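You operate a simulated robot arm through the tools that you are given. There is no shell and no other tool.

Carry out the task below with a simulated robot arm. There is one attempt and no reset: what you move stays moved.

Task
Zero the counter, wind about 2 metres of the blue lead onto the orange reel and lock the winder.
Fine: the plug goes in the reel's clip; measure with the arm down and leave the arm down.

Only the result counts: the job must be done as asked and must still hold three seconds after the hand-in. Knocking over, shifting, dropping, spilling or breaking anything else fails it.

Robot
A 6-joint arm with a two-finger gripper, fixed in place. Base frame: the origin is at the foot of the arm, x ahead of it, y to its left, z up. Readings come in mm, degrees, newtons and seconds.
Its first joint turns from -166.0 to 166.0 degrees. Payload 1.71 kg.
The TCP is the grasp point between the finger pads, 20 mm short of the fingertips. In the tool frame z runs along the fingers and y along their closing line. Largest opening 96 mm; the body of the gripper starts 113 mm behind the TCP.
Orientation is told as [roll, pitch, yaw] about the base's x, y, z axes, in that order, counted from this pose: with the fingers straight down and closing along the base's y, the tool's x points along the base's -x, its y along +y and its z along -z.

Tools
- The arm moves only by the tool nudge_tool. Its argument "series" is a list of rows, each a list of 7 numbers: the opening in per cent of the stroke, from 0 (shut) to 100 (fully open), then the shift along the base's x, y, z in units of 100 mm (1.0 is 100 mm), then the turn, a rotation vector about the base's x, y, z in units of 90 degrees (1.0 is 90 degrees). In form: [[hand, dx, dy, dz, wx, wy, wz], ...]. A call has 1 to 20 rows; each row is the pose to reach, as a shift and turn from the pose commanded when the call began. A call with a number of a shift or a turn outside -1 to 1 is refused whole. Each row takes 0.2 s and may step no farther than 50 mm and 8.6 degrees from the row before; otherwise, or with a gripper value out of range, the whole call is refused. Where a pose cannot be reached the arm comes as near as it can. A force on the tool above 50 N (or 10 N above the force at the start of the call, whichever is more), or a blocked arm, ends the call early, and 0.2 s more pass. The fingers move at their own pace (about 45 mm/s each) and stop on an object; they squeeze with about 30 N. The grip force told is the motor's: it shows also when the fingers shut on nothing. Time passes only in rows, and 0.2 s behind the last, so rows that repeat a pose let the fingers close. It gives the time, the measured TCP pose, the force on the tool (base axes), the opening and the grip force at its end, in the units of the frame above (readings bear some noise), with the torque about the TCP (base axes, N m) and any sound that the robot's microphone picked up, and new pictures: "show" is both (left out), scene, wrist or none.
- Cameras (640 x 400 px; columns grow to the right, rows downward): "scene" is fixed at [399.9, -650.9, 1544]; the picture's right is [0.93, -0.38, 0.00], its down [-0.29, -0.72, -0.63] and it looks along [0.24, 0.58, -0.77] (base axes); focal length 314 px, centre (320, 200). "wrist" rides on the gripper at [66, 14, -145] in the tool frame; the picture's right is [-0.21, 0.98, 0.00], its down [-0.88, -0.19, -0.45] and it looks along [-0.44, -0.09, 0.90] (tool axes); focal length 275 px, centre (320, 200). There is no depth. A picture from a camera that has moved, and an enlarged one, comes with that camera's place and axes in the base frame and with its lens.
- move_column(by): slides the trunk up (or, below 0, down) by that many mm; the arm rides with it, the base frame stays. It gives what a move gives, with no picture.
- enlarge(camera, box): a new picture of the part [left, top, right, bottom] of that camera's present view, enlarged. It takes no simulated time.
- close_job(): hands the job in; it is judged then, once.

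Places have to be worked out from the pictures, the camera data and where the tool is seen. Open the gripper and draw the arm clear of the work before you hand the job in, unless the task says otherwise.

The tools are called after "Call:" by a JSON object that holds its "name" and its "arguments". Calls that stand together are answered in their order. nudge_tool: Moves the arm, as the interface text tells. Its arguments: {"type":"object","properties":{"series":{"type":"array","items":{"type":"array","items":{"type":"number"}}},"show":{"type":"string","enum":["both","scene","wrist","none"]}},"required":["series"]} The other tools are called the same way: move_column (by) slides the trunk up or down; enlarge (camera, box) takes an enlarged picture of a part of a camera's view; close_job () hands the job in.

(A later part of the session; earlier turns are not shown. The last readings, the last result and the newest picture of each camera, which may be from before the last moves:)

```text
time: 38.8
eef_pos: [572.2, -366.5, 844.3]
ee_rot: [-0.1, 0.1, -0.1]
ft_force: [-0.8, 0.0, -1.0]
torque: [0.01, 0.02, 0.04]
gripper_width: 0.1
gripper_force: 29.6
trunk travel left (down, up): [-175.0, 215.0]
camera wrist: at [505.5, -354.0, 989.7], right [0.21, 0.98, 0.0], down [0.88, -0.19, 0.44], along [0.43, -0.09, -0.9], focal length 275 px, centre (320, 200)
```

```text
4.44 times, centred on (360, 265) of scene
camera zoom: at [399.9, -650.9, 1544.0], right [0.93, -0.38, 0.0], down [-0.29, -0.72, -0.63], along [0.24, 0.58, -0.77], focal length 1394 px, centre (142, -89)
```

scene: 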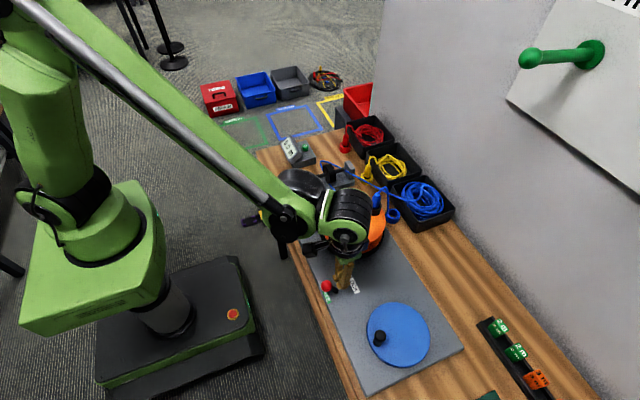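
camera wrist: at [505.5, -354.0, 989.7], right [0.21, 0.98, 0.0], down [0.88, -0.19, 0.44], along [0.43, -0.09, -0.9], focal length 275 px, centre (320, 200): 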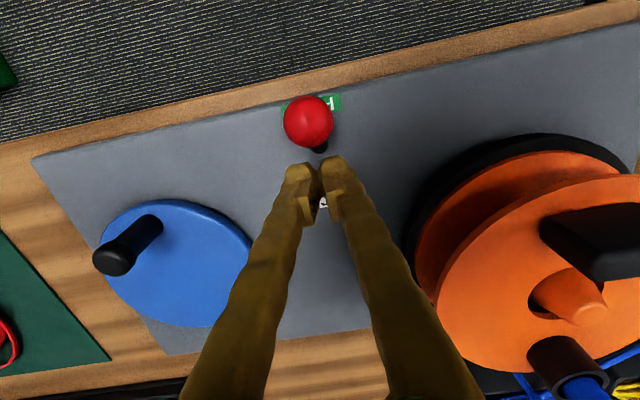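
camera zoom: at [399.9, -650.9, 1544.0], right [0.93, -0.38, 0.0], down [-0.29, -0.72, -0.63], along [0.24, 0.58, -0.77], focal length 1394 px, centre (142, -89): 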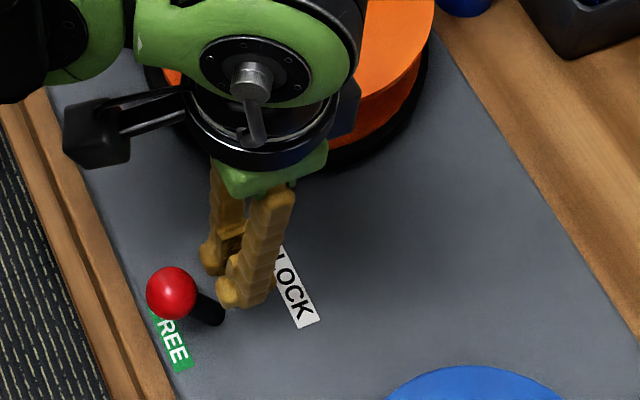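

The lever snapped over to FREE. Next the crank: knob top is at about (592.5,-517,848), disc centre about (646,-520). I'll lift, open and move above the knob.

Call:
{"name": "nudge_tool", "arguments": {"series": [[0, 0.1, 0, 0.2, 0, 0, 0], [20, 0.1, 0, 0.6, 0, 0, 0], [50, 0.1, -0.3, 0.8, 0, 0, 0], [60, 0.15, -0.75, 0.8, 0, 0, 0], [60, 0.2, -1.0, 0.8, 0, 0, 0]], "show": "none"}}

Call:
{"name": "nudge_tool", "arguments": {"series": [[60, 0, -0.3, 0, 0, 0, 0], [60, 0, -0.5, 0, 0, 0, 0], [60, 0, -0.5, 0, 0, 0, 0]]}}

Call:
{"name": "enlarge", "arguments": {"camera": "wrist", "box": [200, 80, 480, 280]}}

Call:
{"name": "enlarge", "arguments": {"camera": "scene", "box": [310, 220, 450, 370]}}

```text
time: 40.0
eef_pos: [594.1, -464.8, 923.3]
ee_rot: [-0.1, 0.2, -0.1]
ft_force: [0.2, -1.1, -0.2]
torque: [0.0, 0.03, 0.03]
gripper_width: 57.5
gripper_force: 0.0
trunk travel left (down, up): [-175.0, 215.0]
```

```text
time: 40.8
eef_pos: [592.3, -516.7, 922.2]
ee_rot: [0.0, 0.1, 0.0]
ft_force: [0.1, 0.0, 0.6]
torque: [0.01, 0.02, -0.03]
gripper_width: 57.7
gripper_force: 0.0
trunk travel left (down, up): [-175.0, 215.0]
camera wrist: at [526.1, -503.5, 1067.9], right [0.21, 0.98, 0.0], down [0.88, -0.19, 0.44], along [0.43, -0.09, -0.9], focal length 275 px, centre (320, 200)
```

scene: 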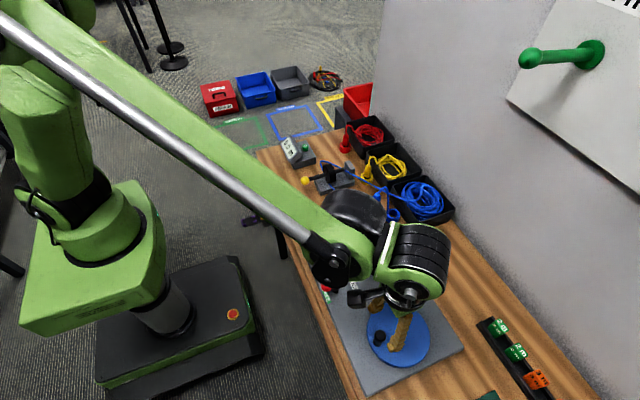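
wrist: 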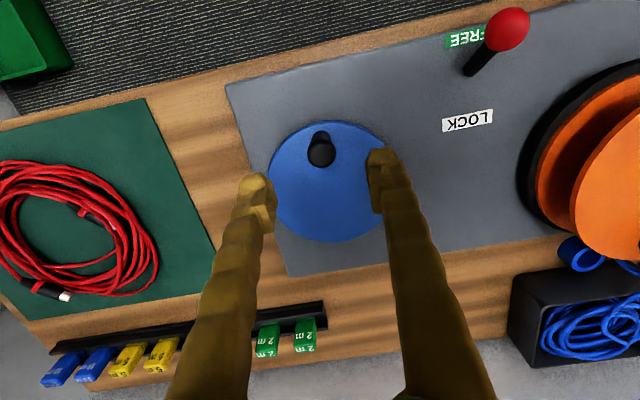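

```text
2.00 times, centred on (340, 180) of wrist
camera zoom: at [526.1, -503.5, 1067.9], right [0.21, 0.98, 0.0], down [0.88, -0.19, 0.44], along [0.43, -0.09, -0.9], focal length 551 px, centre (280, 240)
```

zoom: 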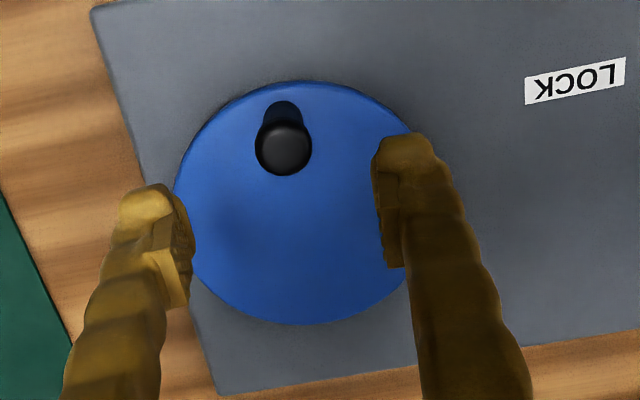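

```text
2.67 times, centred on (380, 295) of scene
camera zoom: at [399.9, -650.9, 1544.0], right [0.93, -0.38, 0.0], down [-0.29, -0.72, -0.63], along [0.24, 0.58, -0.77], focal length 836 px, centre (160, -53)
```

zoom: 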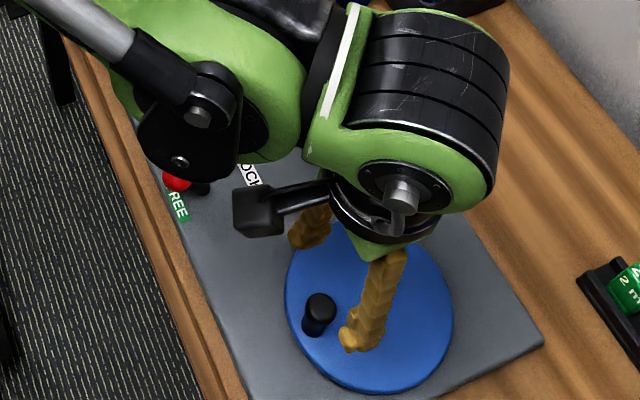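

From above, the knob cap is at (592.5,-516.5), about 23 mm wide, and the disc centre about (649,-516.5), so the crank radius is about 56 mm. I'll descend on the knob and close on it.

Call:
{"name": "nudge_tool", "arguments": {"series": [[60, 0, 0, -0.3, 0, 0, 0], [60, 0, 0, -0.6, 0, 0, 0], [60, 0, 0, -0.87, 0, 0, 0], [40, 0, 0, -0.87, 0, 0, 0], [20, 0, 0, -0.87, 0, 0, 0], [10, 0, 0, -0.87, 0, 0, 0], [10, 0, 0, -0.87, 0, 0, 0], [10, 0, 0, -0.87, 0, 0, 0]]}}

Call:
{"name": "enlarge", "arguments": {"camera": "wrist", "box": [220, 100, 420, 260]}}

```text
time: 42.6
eef_pos: [589.8, -517.3, 836.8]
ee_rot: [-0.1, 0.1, -0.2]
ft_force: [-0.6, -1.6, -1.8]
torque: [-0.04, 0.03, -0.1]
gripper_width: 20.7
gripper_force: 34.9
trunk travel left (down, up): [-175.0, 215.0]
camera wrist: at [523.4, -504.4, 982.0], right [0.21, 0.98, 0.0], down [0.88, -0.19, 0.44], along [0.43, -0.09, -0.9], focal length 275 px, centre (320, 200)
```

scene: 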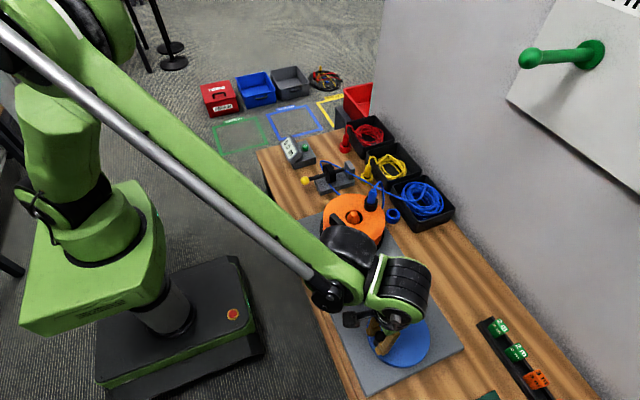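
wrist: 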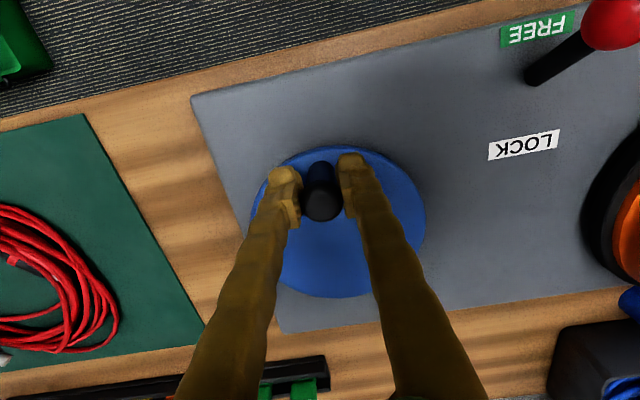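

```text
2.50 times, centred on (320, 180) of wrist
camera zoom: at [523.4, -504.4, 982.0], right [0.21, 0.98, 0.0], down [0.88, -0.19, 0.44], along [0.43, -0.09, -0.9], focal length 688 px, centre (320, 250)
```

zoom: 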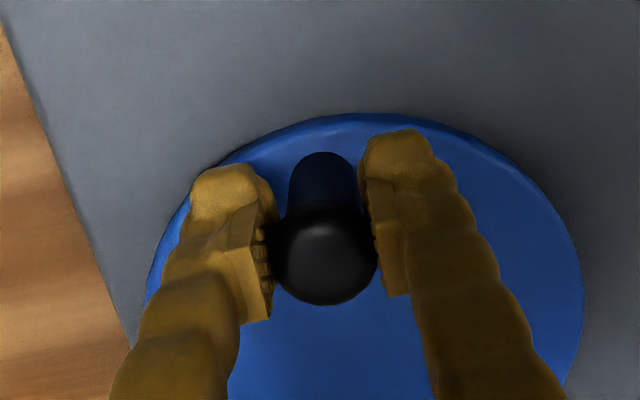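

Clamped on the 21 mm handle. I'll test a 40° clockwise turn (seen from above) and check the reel and counter.

Call:
{"name": "nudge_tool", "arguments": {"series": [[5, 0.009, 0.097, 0, 0, 0, 0], [5, 0.034, 0.192, 0, 0, 0, 0], [5, 0.075, 0.28, 0, 0, 0, 0], [5, 0.131, 0.36, 0, 0, 0, 0], [5, 0.131, 0.36, 0, 0, 0, 0]]}}

Call:
{"name": "enlarge", "arguments": {"camera": "scene", "box": [270, 120, 450, 240]}}

Call:
{"name": "enlarge", "arguments": {"camera": "wrist", "box": [220, 100, 420, 260]}}

```text
time: 43.0
eef_pos: [571.5, -515.0, 846.4]
ee_rot: [-0.5, -0.6, -0.6]
ft_force: [-14.9, 0.7, -6.1]
torque: [-0.09, -1.85, 0.02]
gripper_width: 5.8
gripper_force: 29.0
trunk travel left (down, up): [-175.0, 215.0]
stopped in row 2: the force on the tool passed its limit at 61 N (the readings are from after the stop); the commanded pose is now the measured one
camera wrist: at [503.5, -500.9, 989.6], right [0.22, 0.98, 0.0], down [0.87, -0.19, 0.46], along [0.44, -0.1, -0.89], focal length 275 px, centre (320, 200)
```

scene: 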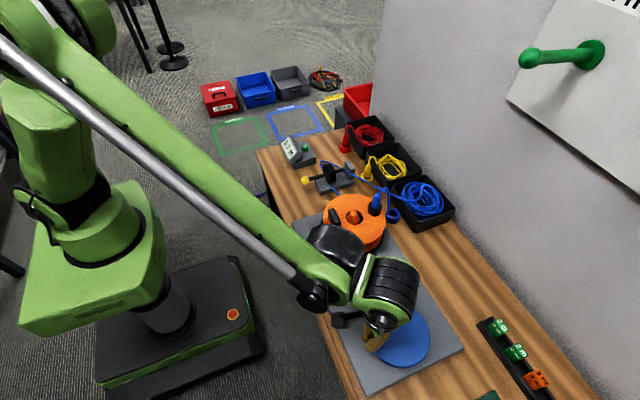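
wrist: 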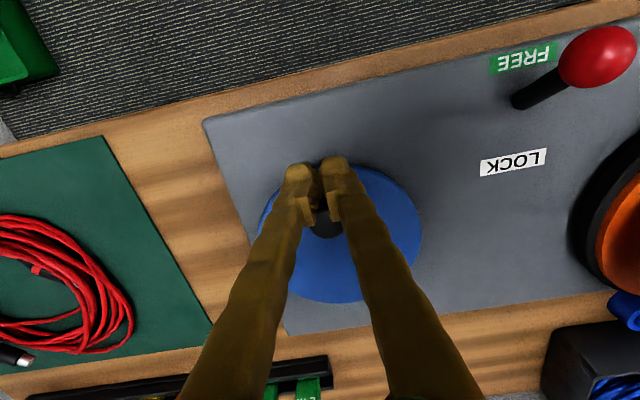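

```text
3.33 times, centred on (360, 180) of scene
camera zoom: at [399.9, -650.9, 1544.0], right [0.93, -0.38, 0.0], down [-0.29, -0.72, -0.63], along [0.24, 0.58, -0.77], focal length 1045 px, centre (187, 267)
```

zoom: 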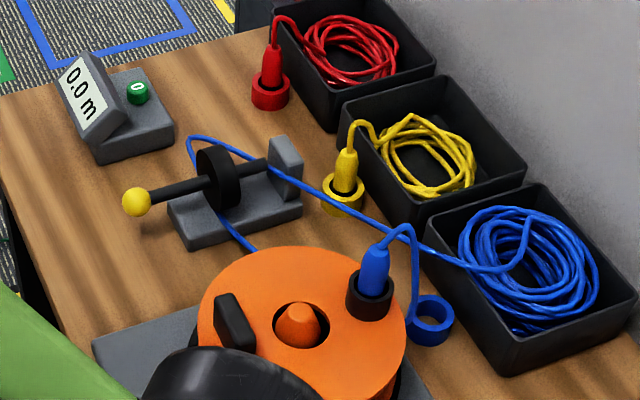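

```text
2.50 times, centred on (320, 180) of wrist
camera zoom: at [503.5, -500.9, 989.6], right [0.22, 0.98, 0.0], down [0.87, -0.19, 0.46], along [0.44, -0.1, -0.89], focal length 688 px, centre (320, 250)
```

zoom: 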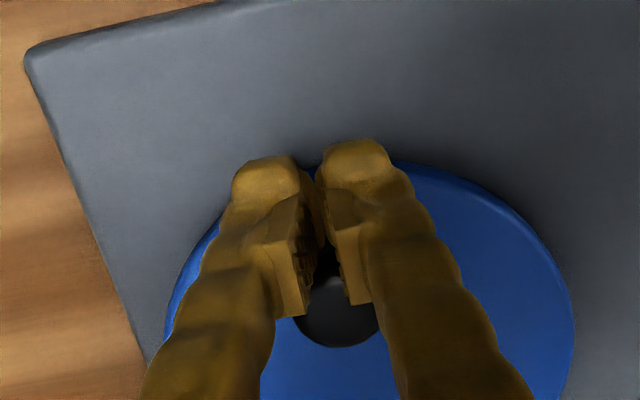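

The crank did not move at all clockwise (61 N) and the fingers slipped off; knob is still at (592,-516). It may turn only the other way, so I'll back off, regrasp lower and try counter-clockwise in small steps.

Call:
{"name": "nudge_tool", "arguments": {"series": [[5, -0.15, 0, 0.05, 0, 0, 0], [30, -0.15, 0, 0.4, 0, 0, 0], [60, -0.05, 0, 0.75, 0.006, 0.007, 0.007], [60, 0.2, 0, 0.75, 0.006, 0.007, 0.007], [60, 0.2, 0, 0.75, 0.006, 0.007, 0.007]]}}

Call:
{"name": "enlarge", "arguments": {"camera": "wrist", "box": [200, 80, 480, 280]}}

Call:
{"name": "enlarge", "arguments": {"camera": "wrist", "box": [400, 0, 640, 150]}}

```text
time: 44.2
eef_pos: [598.1, -513.0, 921.4]
ee_rot: [0.0, -0.1, 0.3]
ft_force: [-0.1, -0.3, 0.1]
torque: [0.02, 0.05, 0.0]
gripper_width: 57.3
gripper_force: 0.2
trunk travel left (down, up): [-175.0, 215.0]
camera wrist: at [531.7, -501.0, 1066.0], right [0.2, 0.98, 0.0], down [0.88, -0.18, 0.45], along [0.44, -0.09, -0.9], focal length 275 px, centre (320, 200)
```

scene: 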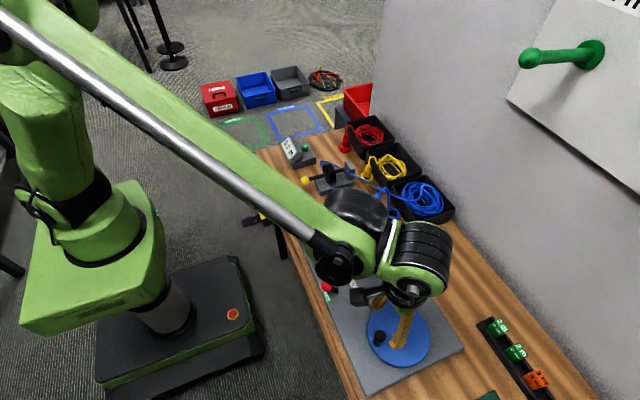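
wrist: 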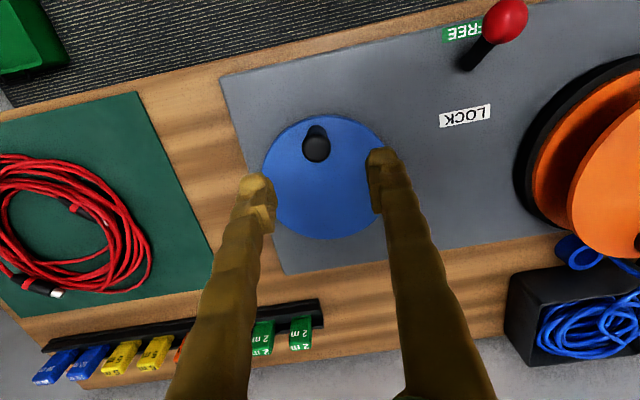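

```text
2.00 times, centred on (340, 180) of wrist
camera zoom: at [531.7, -501.0, 1066.0], right [0.2, 0.98, 0.0], down [0.88, -0.18, 0.45], along [0.44, -0.09, -0.9], focal length 551 px, centre (280, 240)
```

zoom: 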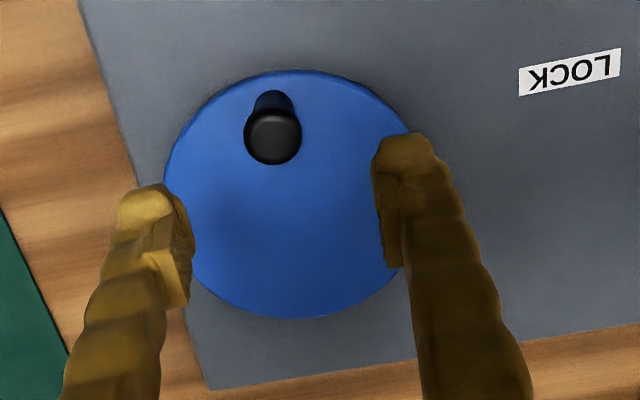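

```text
2.67 times, centred on (520, 75) of wrist
camera zoom: at [531.7, -501.0, 1066.0], right [0.2, 0.98, 0.0], down [0.88, -0.18, 0.45], along [0.44, -0.09, -0.9], focal length 734 px, centre (-213, 533)
```

zoom: 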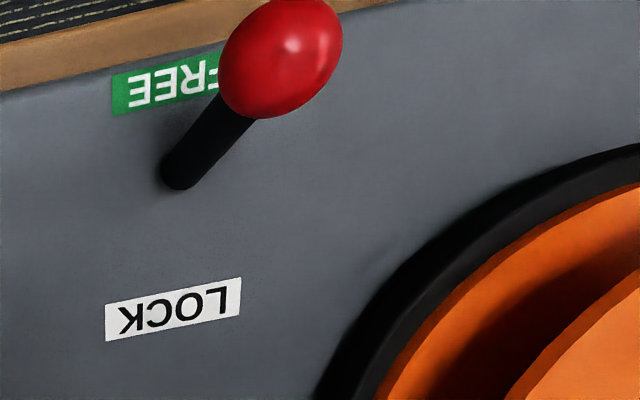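

The lever is fully at FREE and the knob hasn't moved. I'll regrasp it at z≈829 and try counter-clockwise, slowly.

Call:
{"name": "nudge_tool", "arguments": {"series": [[60, -0.053, -0.037, -0.3, 0, 0, 0], [60, -0.053, -0.037, -0.6, 0, 0, 0], [60, -0.053, -0.037, -0.92, 0, 0, 0], [40, -0.053, -0.037, -0.92, 0, 0, 0], [20, -0.053, -0.037, -0.92, 0, 0, 0], [5, -0.053, -0.037, -0.92, 0, 0, 0], [5, -0.053, -0.037, -0.92, 0, 0, 0], [5, -0.053, -0.037, -0.92, 0, 0, 0]], "show": "wrist"}}

Call:
{"name": "nudge_tool", "arguments": {"series": [[5, 0, -0.02, 0, 0, 0, 0], [5, 0.001, -0.04, 0, 0, 0, 0], [5, 0.003, -0.06, 0, 0, 0, 0], [5, 0.005, -0.08, 0, 0, 0, 0], [5, 0.009, -0.1, 0, 0, 0, 0]], "show": "wrist"}}

```text
time: 46.0
eef_pos: [593.8, -519.2, 828.9]
ee_rot: [0.0, -0.1, 0.3]
ft_force: [4.5, -7.6, 2.3]
torque: [0.03, 0.0, -0.41]
gripper_width: 20.7
gripper_force: 34.8
trunk travel left (down, up): [-175.0, 215.0]
camera wrist: at [526.1, -506.8, 974.1], right [0.2, 0.98, 0.0], down [0.88, -0.18, 0.45], along [0.44, -0.09, -0.89], focal length 275 px, centre (320, 200)
```

wrist: 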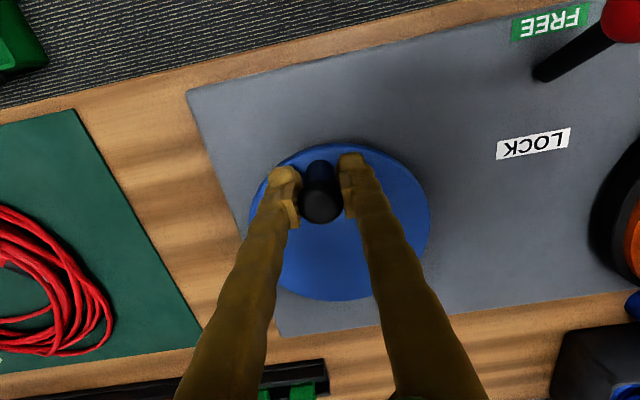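

```text
time: 47.2
eef_pos: [593.2, -528.3, 829.6]
ee_rot: [0.0, -0.1, 0.2]
ft_force: [-2.2, 3.5, 2.8]
torque: [0.02, 0.08, 0.28]
gripper_width: 20.6
gripper_force: 35.0
trunk travel left (down, up): [-175.0, 215.0]
camera wrist: at [526.3, -515.5, 974.1], right [0.2, 0.98, 0.0], down [0.88, -0.18, 0.45], along [0.44, -0.09, -0.89], focal length 275 px, centre (320, 200)
```

wrist: 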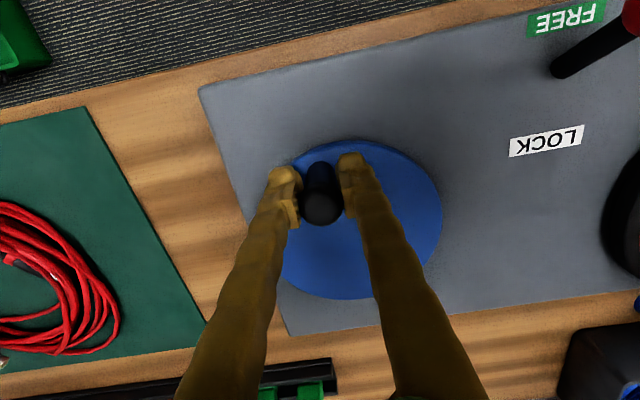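

It turns freely counter-clockwise. I'll go on slowly around the assumed circle (centre (649,-517), R 56) to 120° and compare measured positions.

Call:
{"name": "nudge_tool", "arguments": {"series": [[5, 0.025, -0.095, 0, 0, 0, 0], [5, 0.067, -0.183, 0, 0, 0, 0], [5, 0.123, -0.263, 0, 0, 0, 0], [5, 0.191, -0.332, 0, 0, 0, 0], [5, 0.272, -0.388, 0, 0, 0, 0], [5, 0.36, -0.429, 0, 0, 0, 0], [5, 0.454, -0.454, 0, 0, 0, 0], [5, 0.551, -0.463, 0, 0, 0, 0], [5, 0.551, -0.463, 0, 0, 0, 0]]}}

Call:
{"name": "enlarge", "arguments": {"camera": "scene", "box": [270, 120, 450, 240]}}

Call:
{"name": "enlarge", "arguments": {"camera": "wrist", "box": [220, 100, 420, 260]}}

```text
time: 49.2
eef_pos: [648.8, -574.2, 829.5]
ee_rot: [-0.1, -0.1, 0.2]
ft_force: [0.2, 0.5, -0.2]
torque: [-0.07, 0.01, -0.02]
gripper_width: 4.7
gripper_force: 0.0
trunk travel left (down, up): [-175.0, 215.0]
camera wrist: at [581.2, -561.7, 973.3], right [0.2, 0.98, 0.0], down [0.88, -0.18, 0.45], along [0.44, -0.09, -0.89], focal length 275 px, centre (320, 200)
```

scene: 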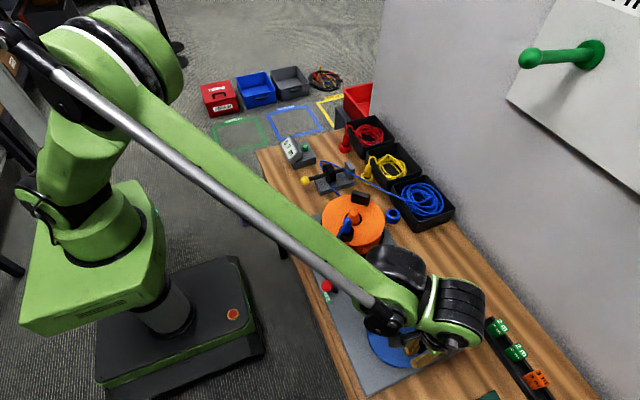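
wrist: 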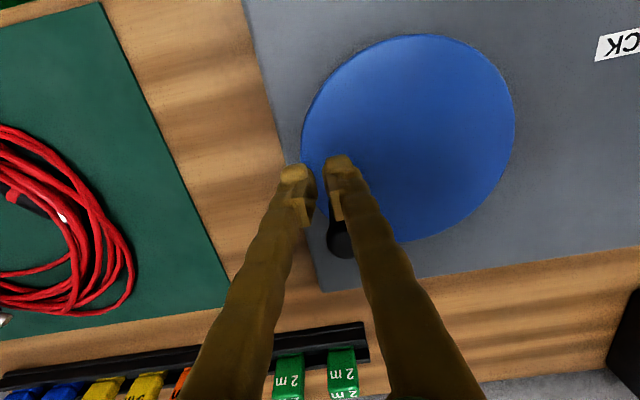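

```text
3.33 times, centred on (360, 180) of scene
camera zoom: at [399.9, -650.9, 1544.0], right [0.93, -0.38, 0.0], down [-0.29, -0.72, -0.63], along [0.24, 0.58, -0.77], focal length 1045 px, centre (187, 267)
```

zoom: 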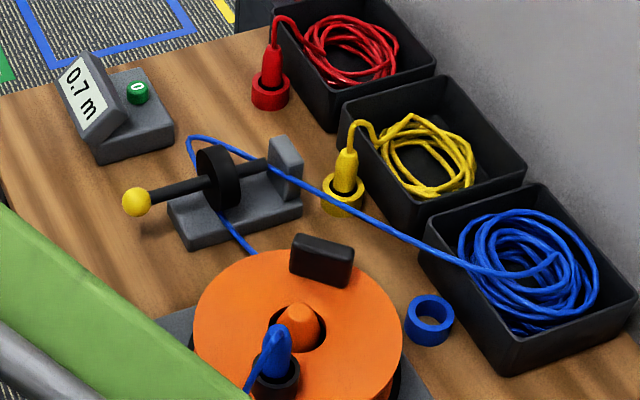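

```text
2.50 times, centred on (320, 180) of wrist
camera zoom: at [581.2, -561.7, 973.3], right [0.2, 0.98, 0.0], down [0.88, -0.18, 0.45], along [0.44, -0.09, -0.89], focal length 688 px, centre (320, 250)
```

zoom: 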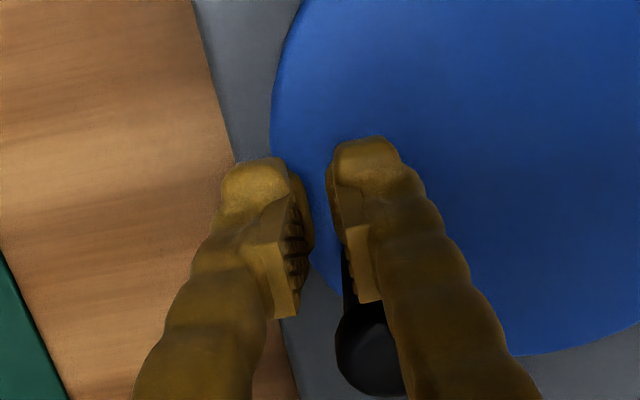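

The counter already reads 0.7 m after about 111° of crank: it is geared up, and the knob slipped out ahead of the fingers. I'll hold still for a moment to see whether it is still coasting.

Call:
{"name": "nudge_tool", "arguments": {"series": [[5, 0.551, -0.463, 0, 0, 0, 0]]}}

```text
refused: row 1 steps farther than a row can; nothing moved
```

That row wrongly repeated old offsets and was refused, so nothing moved. Holding with zero shift instead.

Call:
{"name": "nudge_tool", "arguments": {"series": [[5, 0, 0, 0, 0, 0, 0]]}}

Call:
{"name": "enlarge", "arguments": {"camera": "scene", "box": [270, 120, 450, 240]}}

Call:
{"name": "enlarge", "arguments": {"camera": "wrist", "box": [220, 100, 420, 260]}}

```text
time: 49.6
eef_pos: [648.4, -573.4, 828.1]
ee_rot: [0.1, -0.1, 0.2]
ft_force: [0.2, 0.7, 0.2]
torque: [0.02, -0.02, 0.02]
gripper_width: 4.9
gripper_force: 0.1
trunk travel left (down, up): [-175.0, 215.0]
camera wrist: at [580.8, -561.6, 973.2], right [0.2, 0.98, 0.0], down [0.88, -0.18, 0.45], along [0.44, -0.09, -0.89], focal length 275 px, centre (320, 200)
```

scene: 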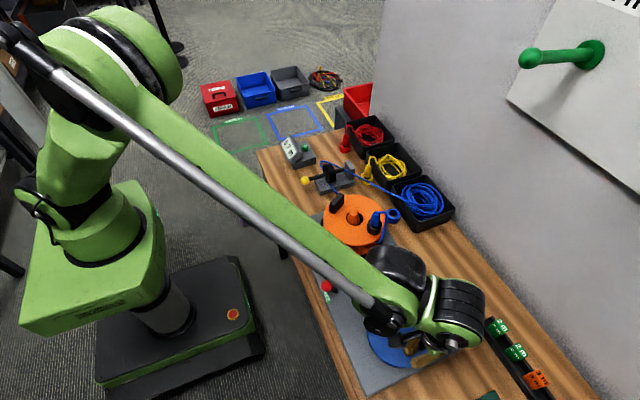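
wrist: 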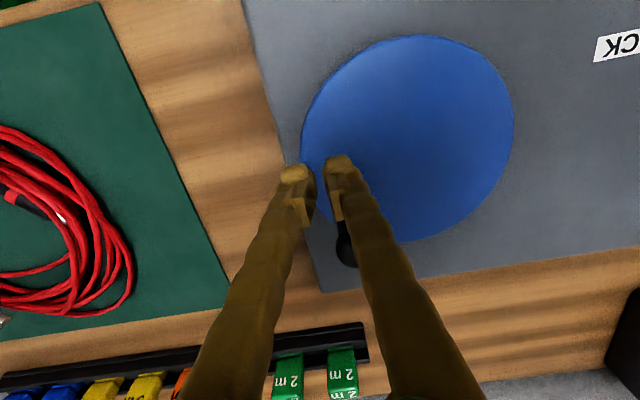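

```text
3.33 times, centred on (360, 180) of scene
camera zoom: at [399.9, -650.9, 1544.0], right [0.93, -0.38, 0.0], down [-0.29, -0.72, -0.63], along [0.24, 0.58, -0.77], focal length 1045 px, centre (187, 267)
```

zoom: 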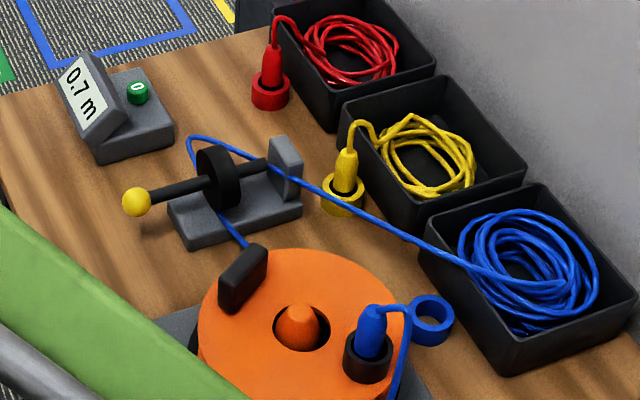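

```text
2.50 times, centred on (320, 180) of wrist
camera zoom: at [580.8, -561.6, 973.2], right [0.2, 0.98, 0.0], down [0.88, -0.18, 0.45], along [0.44, -0.09, -0.89], focal length 688 px, centre (320, 250)
```

zoom: 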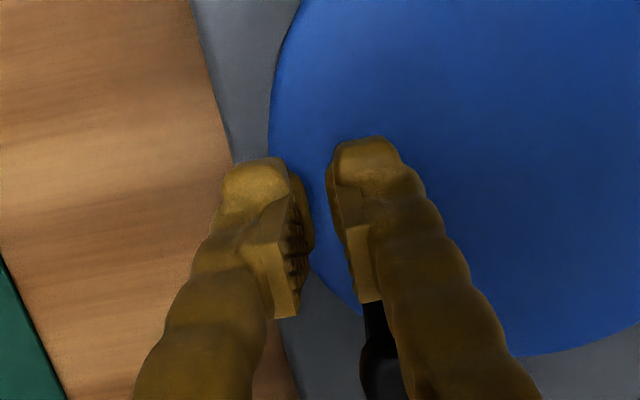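

The reel still coasts counter-clockwise, about 60° in 0.4 s, with the counter at 0.7 m. I'll wait in short steps for it to settle.

Call:
{"name": "nudge_tool", "arguments": {"series": [[5, 0, 0, 0, 0, 0, 0], [5, 0, 0, 0, 0, 0, 0]], "show": "scene"}}

Call:
{"name": "enlarge", "arguments": {"camera": "scene", "box": [270, 120, 450, 240]}}

Call:
{"name": "enlarge", "arguments": {"camera": "wrist", "box": [220, 100, 420, 260]}}

```text
time: 50.2
eef_pos: [648.2, -573.0, 827.8]
ee_rot: [0.0, -0.1, 0.2]
ft_force: [0.3, 0.1, -0.9]
torque: [0.02, -0.03, 0.03]
gripper_width: 4.5
gripper_force: 0.1
trunk travel left (down, up): [-175.0, 215.0]
```

scene: 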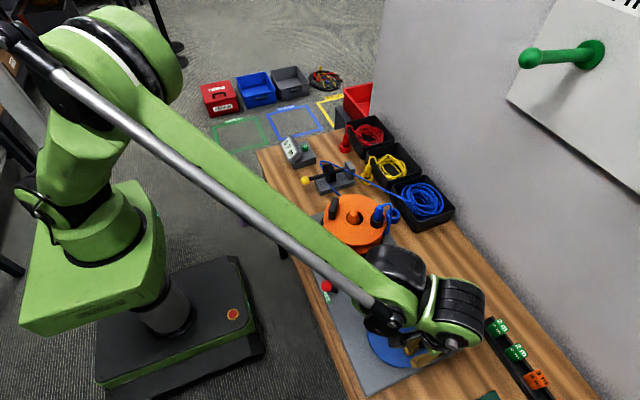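

```text
3.33 times, centred on (360, 180) of scene
camera zoom: at [399.9, -650.9, 1544.0], right [0.93, -0.38, 0.0], down [-0.29, -0.72, -0.63], along [0.24, 0.58, -0.77], focal length 1045 px, centre (187, 267)
```

zoom: 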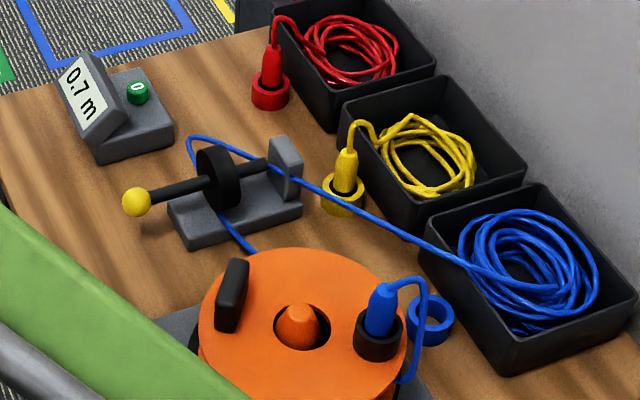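

```text
2.50 times, centred on (320, 180) of wrist
camera zoom: at [580.9, -561.2, 973.3], right [0.2, 0.98, 0.0], down [0.88, -0.18, 0.45], along [0.44, -0.09, -0.89], focal length 688 px, centre (320, 250)
```

zoom: 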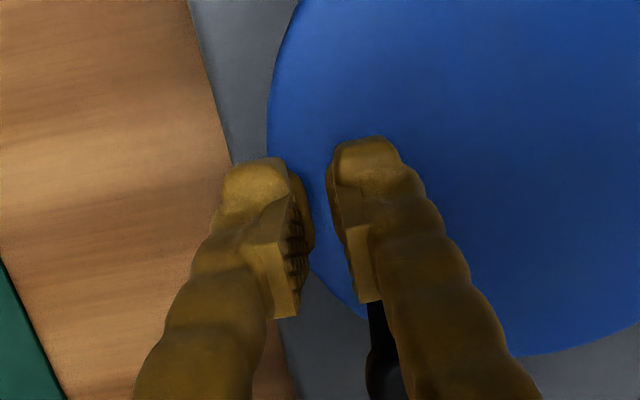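

It has nearly stopped at 0.7 m; knob now near (677,-566). I'll push it from behind with closed fingers, slowly (5° per row), following the circle, and check the counter often.

Call:
{"name": "nudge_tool", "arguments": {"series": [[0, 0.051, -0.018, 0, 0, 0, 0], [0, 0.101, -0.011, 0, 0, 0, 0], [0, 0.15, 0.0, 0, 0, 0, 0], [0, 0.198, 0.015, 0, 0, 0, 0], [0, 0.245, 0.034, 0, 0, 0, 0], [0, 0.29, 0.058, 0, 0, 0, 0], [0, 0.333, 0.085, 0, 0, 0, 0], [0, 0.373, 0.116, 0, 0, 0, 0]]}}

Call:
{"name": "enlarge", "arguments": {"camera": "scene", "box": [270, 120, 450, 240]}}

Call:
{"name": "enlarge", "arguments": {"camera": "wrist", "box": [220, 100, 420, 260]}}

```text
time: 52.0
eef_pos: [686.2, -561.3, 830.0]
ee_rot: [0.1, -0.2, 0.2]
ft_force: [0.3, 0.5, -0.7]
torque: [0.01, -0.01, -0.01]
gripper_width: 0.0
gripper_force: 29.6
trunk travel left (down, up): [-175.0, 215.0]
camera wrist: at [618.8, -549.4, 973.9], right [0.2, 0.98, 0.0], down [0.88, -0.18, 0.45], along [0.44, -0.09, -0.89], focal length 275 px, centre (320, 200)
```

scene: 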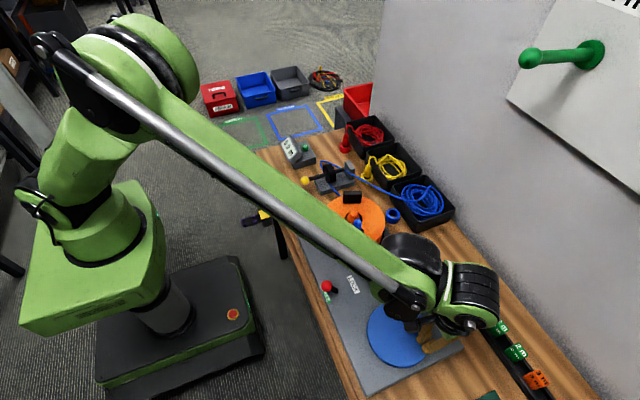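
wrist: 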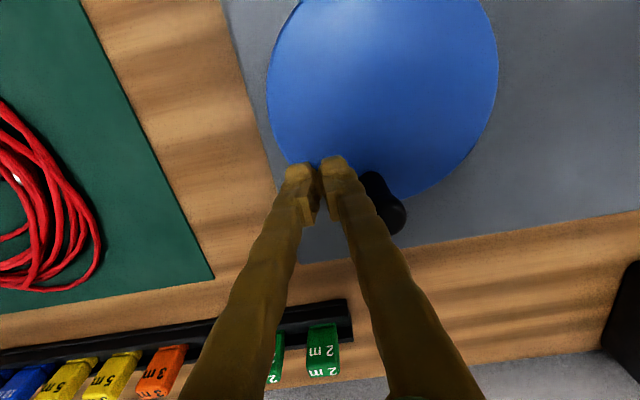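

```text
3.33 times, centred on (360, 180) of scene
camera zoom: at [399.9, -650.9, 1544.0], right [0.93, -0.38, 0.0], down [-0.29, -0.72, -0.63], along [0.24, 0.58, -0.77], focal length 1045 px, centre (187, 267)
```

zoom: 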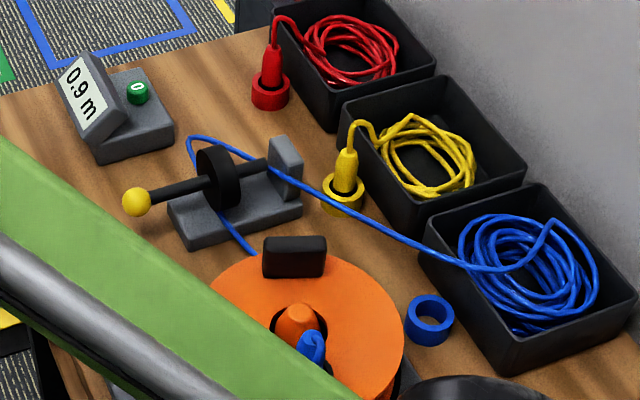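

```text
2.50 times, centred on (320, 180) of wrist
camera zoom: at [618.8, -549.4, 973.9], right [0.2, 0.98, 0.0], down [0.88, -0.18, 0.45], along [0.44, -0.09, -0.89], focal length 688 px, centre (320, 250)
```

zoom: 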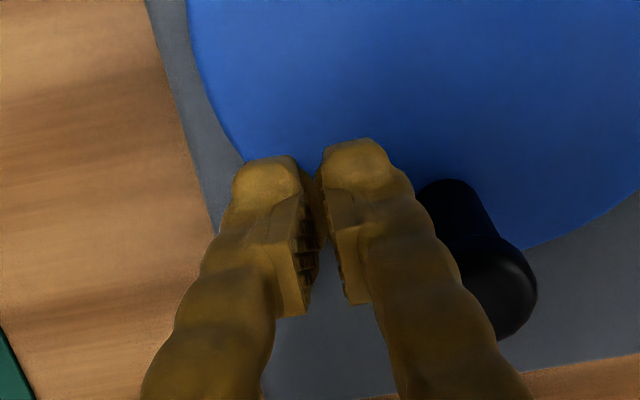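

Counter at 0.9 m; the knob has coasted to about α=169° (698,-527). Continuing to push at the same slow rate to about 190°.

Call:
{"name": "nudge_tool", "arguments": {"series": [[0, 0.037, 0.034, 0, 0, 0, 0], [0, 0.071, 0.071, 0, 0, 0, 0], [0, 0.102, 0.111, 0, 0, 0, 0], [0, 0.129, 0.154, 0, 0, 0, 0], [0, 0.153, 0.199, 0, 0, 0, 0], [0, 0.172, 0.246, 0, 0, 0, 0], [0, 0.187, 0.294, 0, 0, 0, 0], [0, 0.198, 0.343, 0, 0, 0, 0], [0, 0.205, 0.393, 0, 0, 0, 0], [0, 0.207, 0.444, 0, 0, 0, 0], [0, 0.205, 0.495, 0, 0, 0, 0], [0, 0.198, 0.545, 0, 0, 0, 0]]}}

Call:
{"name": "enlarge", "arguments": {"camera": "scene", "box": [270, 120, 450, 240]}}

Call:
{"name": "enlarge", "arguments": {"camera": "wrist", "box": [220, 100, 420, 260]}}

```text
time: 54.6
eef_pos: [706.7, -506.9, 829.8]
ee_rot: [0.0, -0.1, 0.3]
ft_force: [-0.5, -0.1, -0.2]
torque: [0.03, -0.03, 0.0]
gripper_width: 0.0
gripper_force: 29.6
trunk travel left (down, up): [-175.0, 215.0]
camera wrist: at [639.1, -495.0, 973.2], right [0.2, 0.98, 0.0], down [0.88, -0.18, 0.45], along [0.44, -0.09, -0.89], focal length 275 px, centre (320, 200)
```

scene: 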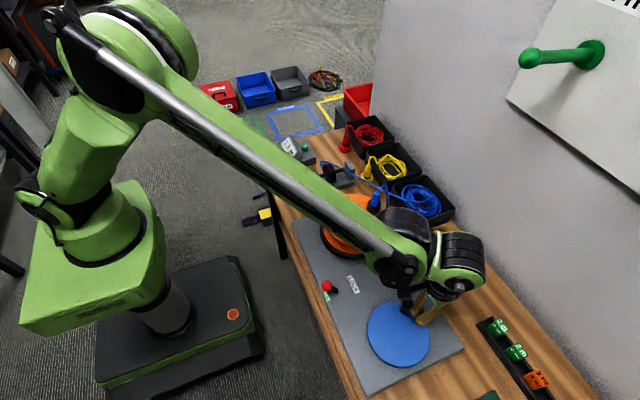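
wrist: 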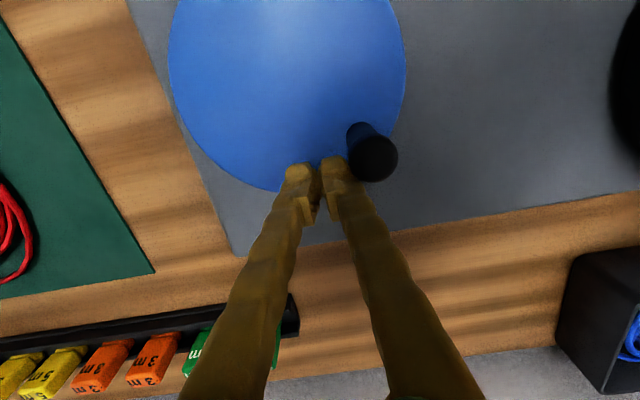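

```text
3.33 times, centred on (360, 180) of scene
camera zoom: at [399.9, -650.9, 1544.0], right [0.93, -0.38, 0.0], down [-0.29, -0.72, -0.63], along [0.24, 0.58, -0.77], focal length 1045 px, centre (187, 267)
```

zoom: 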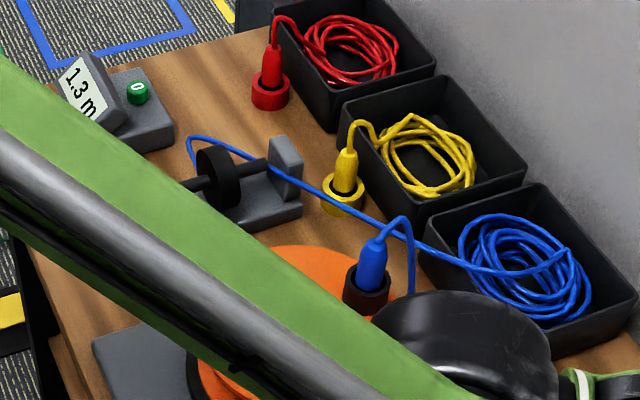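

```text
2.50 times, centred on (320, 180) of wrist
camera zoom: at [639.1, -495.0, 973.2], right [0.2, 0.98, 0.0], down [0.88, -0.18, 0.45], along [0.44, -0.09, -0.89], focal length 688 px, centre (320, 250)
```

zoom: 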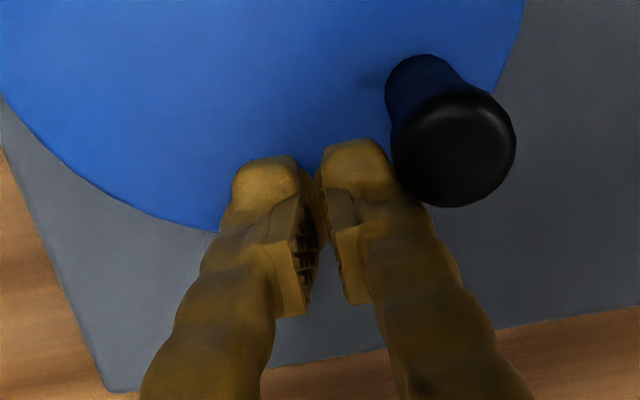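

Counter 1.3 m with the knob at about α=228°, about 5.7 mm of lead per degree, so 2.0 m lies near α≈350°. Pushing on to α=250° for the finger, then checking.

Call:
{"name": "nudge_tool", "arguments": {"series": [[0, -0.011, 0.049, 0, 0, 0, 0], [0, -0.026, 0.097, 0, 0, 0, 0], [0, -0.045, 0.144, 0, 0, 0, 0], [0, -0.069, 0.189, 0, 0, 0, 0], [0, -0.096, 0.232, 0, 0, 0, 0], [0, -0.127, 0.272, 0, 0, 0, 0], [0, -0.161, 0.309, 0, 0, 0, 0], [0, -0.198, 0.343, 0, 0, 0, 0], [0, -0.238, 0.374, 0, 0, 0, 0], [0, -0.281, 0.401, 0, 0, 0, 0]]}}

Call:
{"name": "enlarge", "arguments": {"camera": "scene", "box": [260, 110, 400, 240]}}

Call:
{"name": "enlarge", "arguments": {"camera": "wrist", "box": [220, 100, 420, 260]}}

```text
time: 56.8
eef_pos: [678.3, -466.3, 829.1]
ee_rot: [0.1, -0.1, 0.3]
ft_force: [0.4, -0.3, 1.2]
torque: [0.01, -0.02, 0.01]
gripper_width: 0.0
gripper_force: 29.6
trunk travel left (down, up): [-175.0, 215.0]
camera wrist: at [611.0, -454.8, 973.8], right [0.2, 0.98, 0.0], down [0.88, -0.18, 0.45], along [0.44, -0.09, -0.9], focal length 275 px, centre (320, 200)
```

scene: 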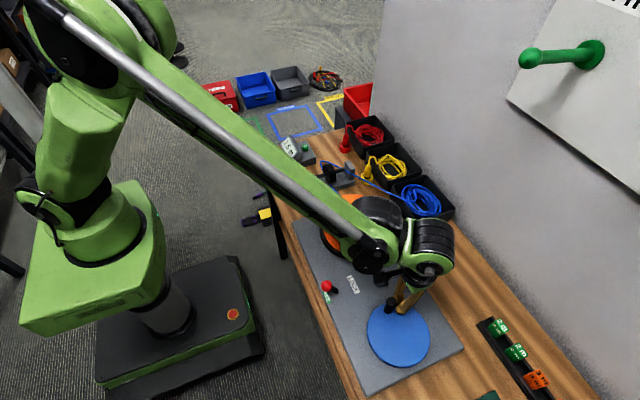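
wrist: 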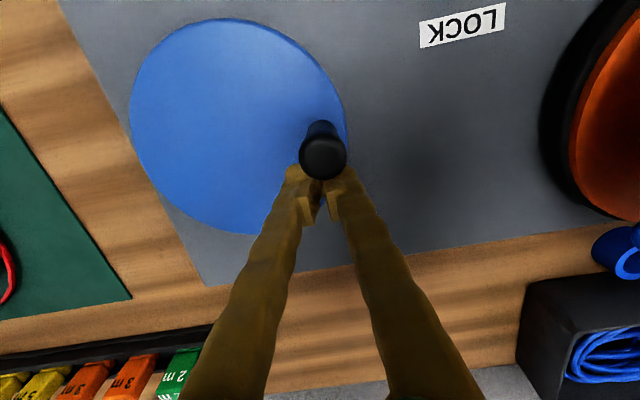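

```text
3.08 times, centred on (330, 175) of scene
camera zoom: at [399.9, -650.9, 1544.0], right [0.93, -0.38, 0.0], down [-0.29, -0.72, -0.63], along [0.24, 0.58, -0.77], focal length 965 px, centre (289, 277)
```

zoom: 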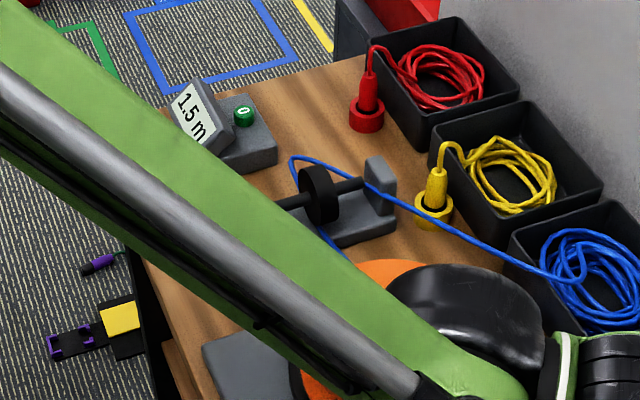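

```text
2.50 times, centred on (320, 180) of wrist
camera zoom: at [611.0, -454.8, 973.8], right [0.2, 0.98, 0.0], down [0.88, -0.18, 0.45], along [0.44, -0.09, -0.9], focal length 688 px, centre (320, 250)
```

zoom: 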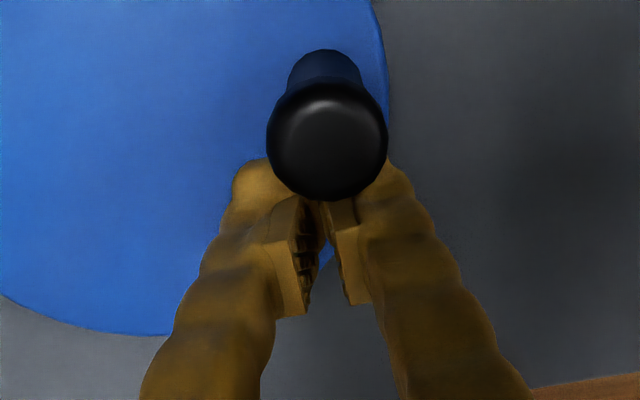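

Counter 1.5 m with the knob near α=271°. I'll push on to finger α=285°, then go finer.

Call:
{"name": "nudge_tool", "arguments": {"series": [[0, -0.045, 0.024, 0, 0, 0, 0], [0, -0.092, 0.043, 0, 0, 0, 0], [0, -0.14, 0.058, 0, 0, 0, 0], [0, -0.189, 0.069, 0, 0, 0, 0], [0, -0.239, 0.076, 0, 0, 0, 0], [0, -0.29, 0.078, 0, 0, 0, 0], [0, -0.341, 0.076, 0, 0, 0, 0], [0, -0.391, 0.069, 0, 0, 0, 0], [0, -0.44, 0.058, 0, 0, 0, 0]]}}

Call:
{"name": "enlarge", "arguments": {"camera": "scene", "box": [260, 110, 400, 240]}}

Call:
{"name": "enlarge", "arguments": {"camera": "wrist", "box": [220, 100, 420, 260]}}

```text
time: 58.8
eef_pos: [634.3, -462.0, 828.8]
ee_rot: [0.1, -0.1, 0.3]
ft_force: [-0.6, 0.0, -0.7]
torque: [0.04, 0.01, 0.01]
gripper_width: 0.0
gripper_force: 29.1
trunk travel left (down, up): [-175.0, 215.0]
camera wrist: at [566.7, -449.7, 973.7], right [0.2, 0.98, 0.0], down [0.88, -0.18, 0.45], along [0.44, -0.09, -0.9], focal length 275 px, centre (320, 200)
```

scene: 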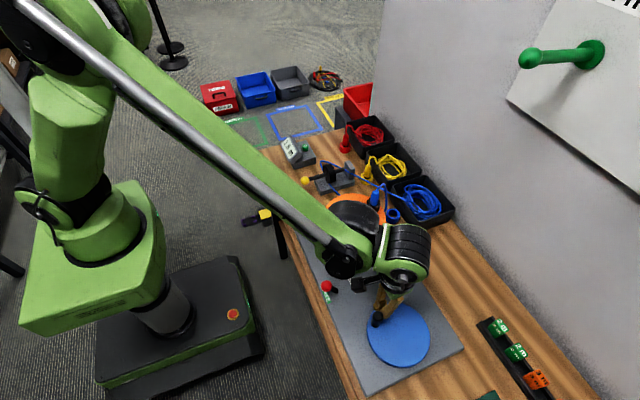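
wrist: 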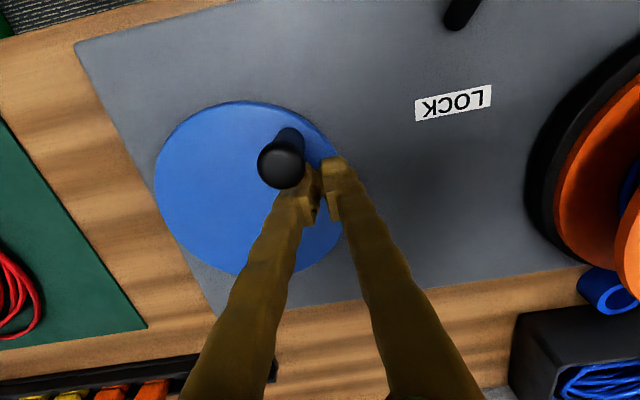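

```text
3.08 times, centred on (330, 175) of scene
camera zoom: at [399.9, -650.9, 1544.0], right [0.93, -0.38, 0.0], down [-0.29, -0.72, -0.63], along [0.24, 0.58, -0.77], focal length 965 px, centre (289, 277)
```

zoom: 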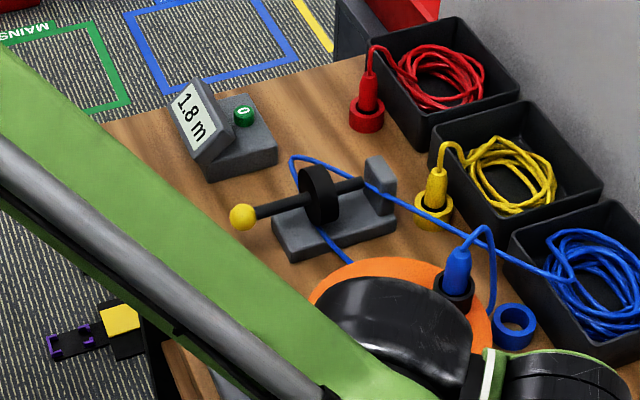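

```text
2.50 times, centred on (320, 180) of wrist
camera zoom: at [566.7, -449.7, 973.7], right [0.2, 0.98, 0.0], down [0.88, -0.18, 0.45], along [0.44, -0.09, -0.9], focal length 688 px, centre (320, 250)
```

zoom: 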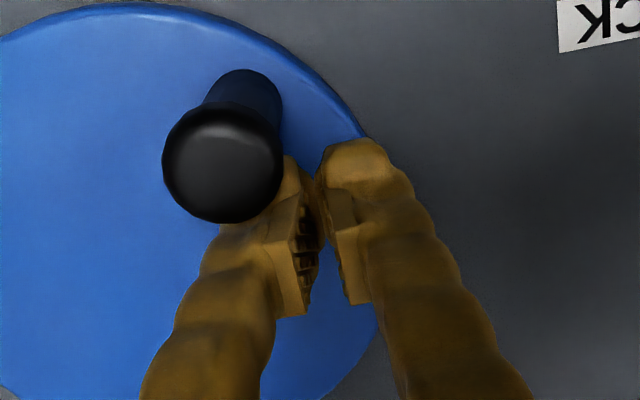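

Counter 1.8 m, knob near α=317°. I'll push about 25° more slowly, with a settling pause, and read again.

Call:
{"name": "nudge_tool", "arguments": {"series": [[0, -0.048, -0.015, 0, 0, 0, 0], [0, -0.086, -0.03, 0, 0, 0, 0], [0, -0.122, -0.048, 0, 0, 0, 0], [0, -0.157, -0.068, 0, 0, 0, 0], [0, -0.191, -0.091, 0, 0, 0, 0], [0, -0.207, -0.103, 0, 0, 0, 0], [0, -0.207, -0.103, 0, 0, 0, 0], [0, -0.207, -0.103, 0, 0, 0, 0]]}}

Call:
{"name": "enlarge", "arguments": {"camera": "scene", "box": [260, 110, 400, 240]}}

Call:
{"name": "enlarge", "arguments": {"camera": "wrist", "box": [220, 100, 420, 260]}}

```text
time: 60.6
eef_pos: [613.5, -470.4, 829.3]
ee_rot: [0.0, -0.1, 0.3]
ft_force: [0.1, 0.4, 0.5]
torque: [-0.01, -0.02, 0.03]
gripper_width: 0.0
gripper_force: 29.5
trunk travel left (down, up): [-175.0, 215.0]
camera wrist: at [546.0, -459.6, 973.4], right [0.2, 0.98, 0.0], down [0.88, -0.18, 0.45], along [0.44, -0.09, -0.89], focal length 275 px, centre (320, 200)
```

scene: 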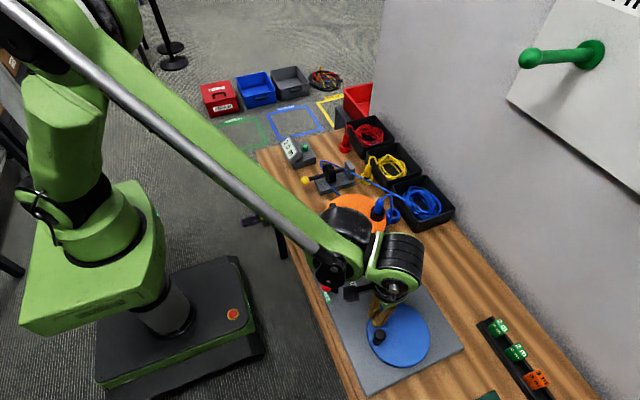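
wrist: 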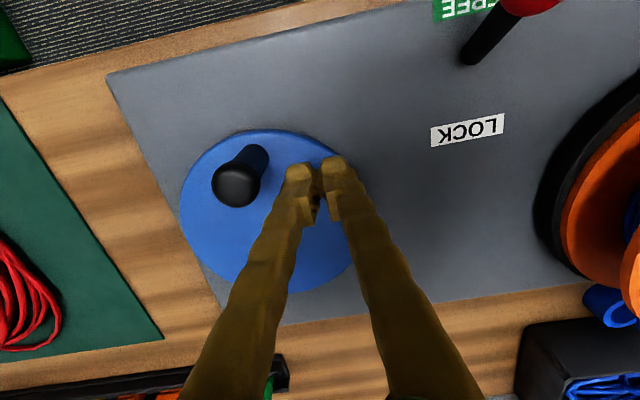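

```text
3.08 times, centred on (330, 175) of scene
camera zoom: at [399.9, -650.9, 1544.0], right [0.93, -0.38, 0.0], down [-0.29, -0.72, -0.63], along [0.24, 0.58, -0.77], focal length 965 px, centre (289, 277)
```

zoom: 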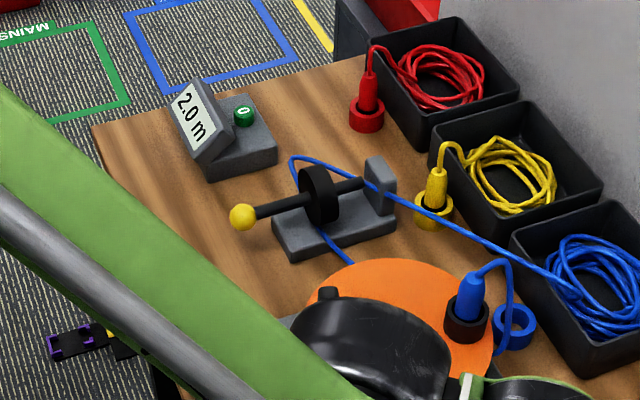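

```text
2.50 times, centred on (320, 180) of wrist
camera zoom: at [546.0, -459.6, 973.4], right [0.2, 0.98, 0.0], down [0.88, -0.18, 0.45], along [0.44, -0.09, -0.89], focal length 688 px, centre (320, 250)
```

zoom: 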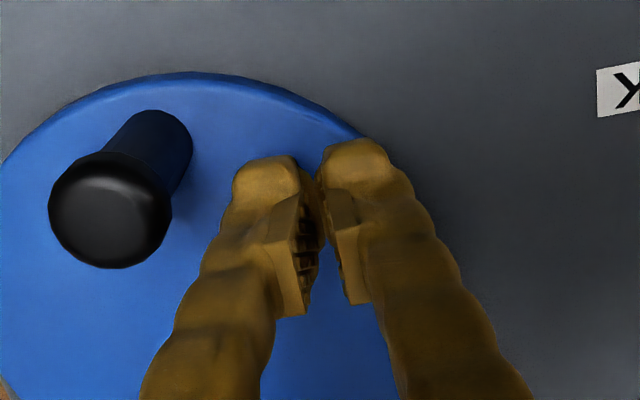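

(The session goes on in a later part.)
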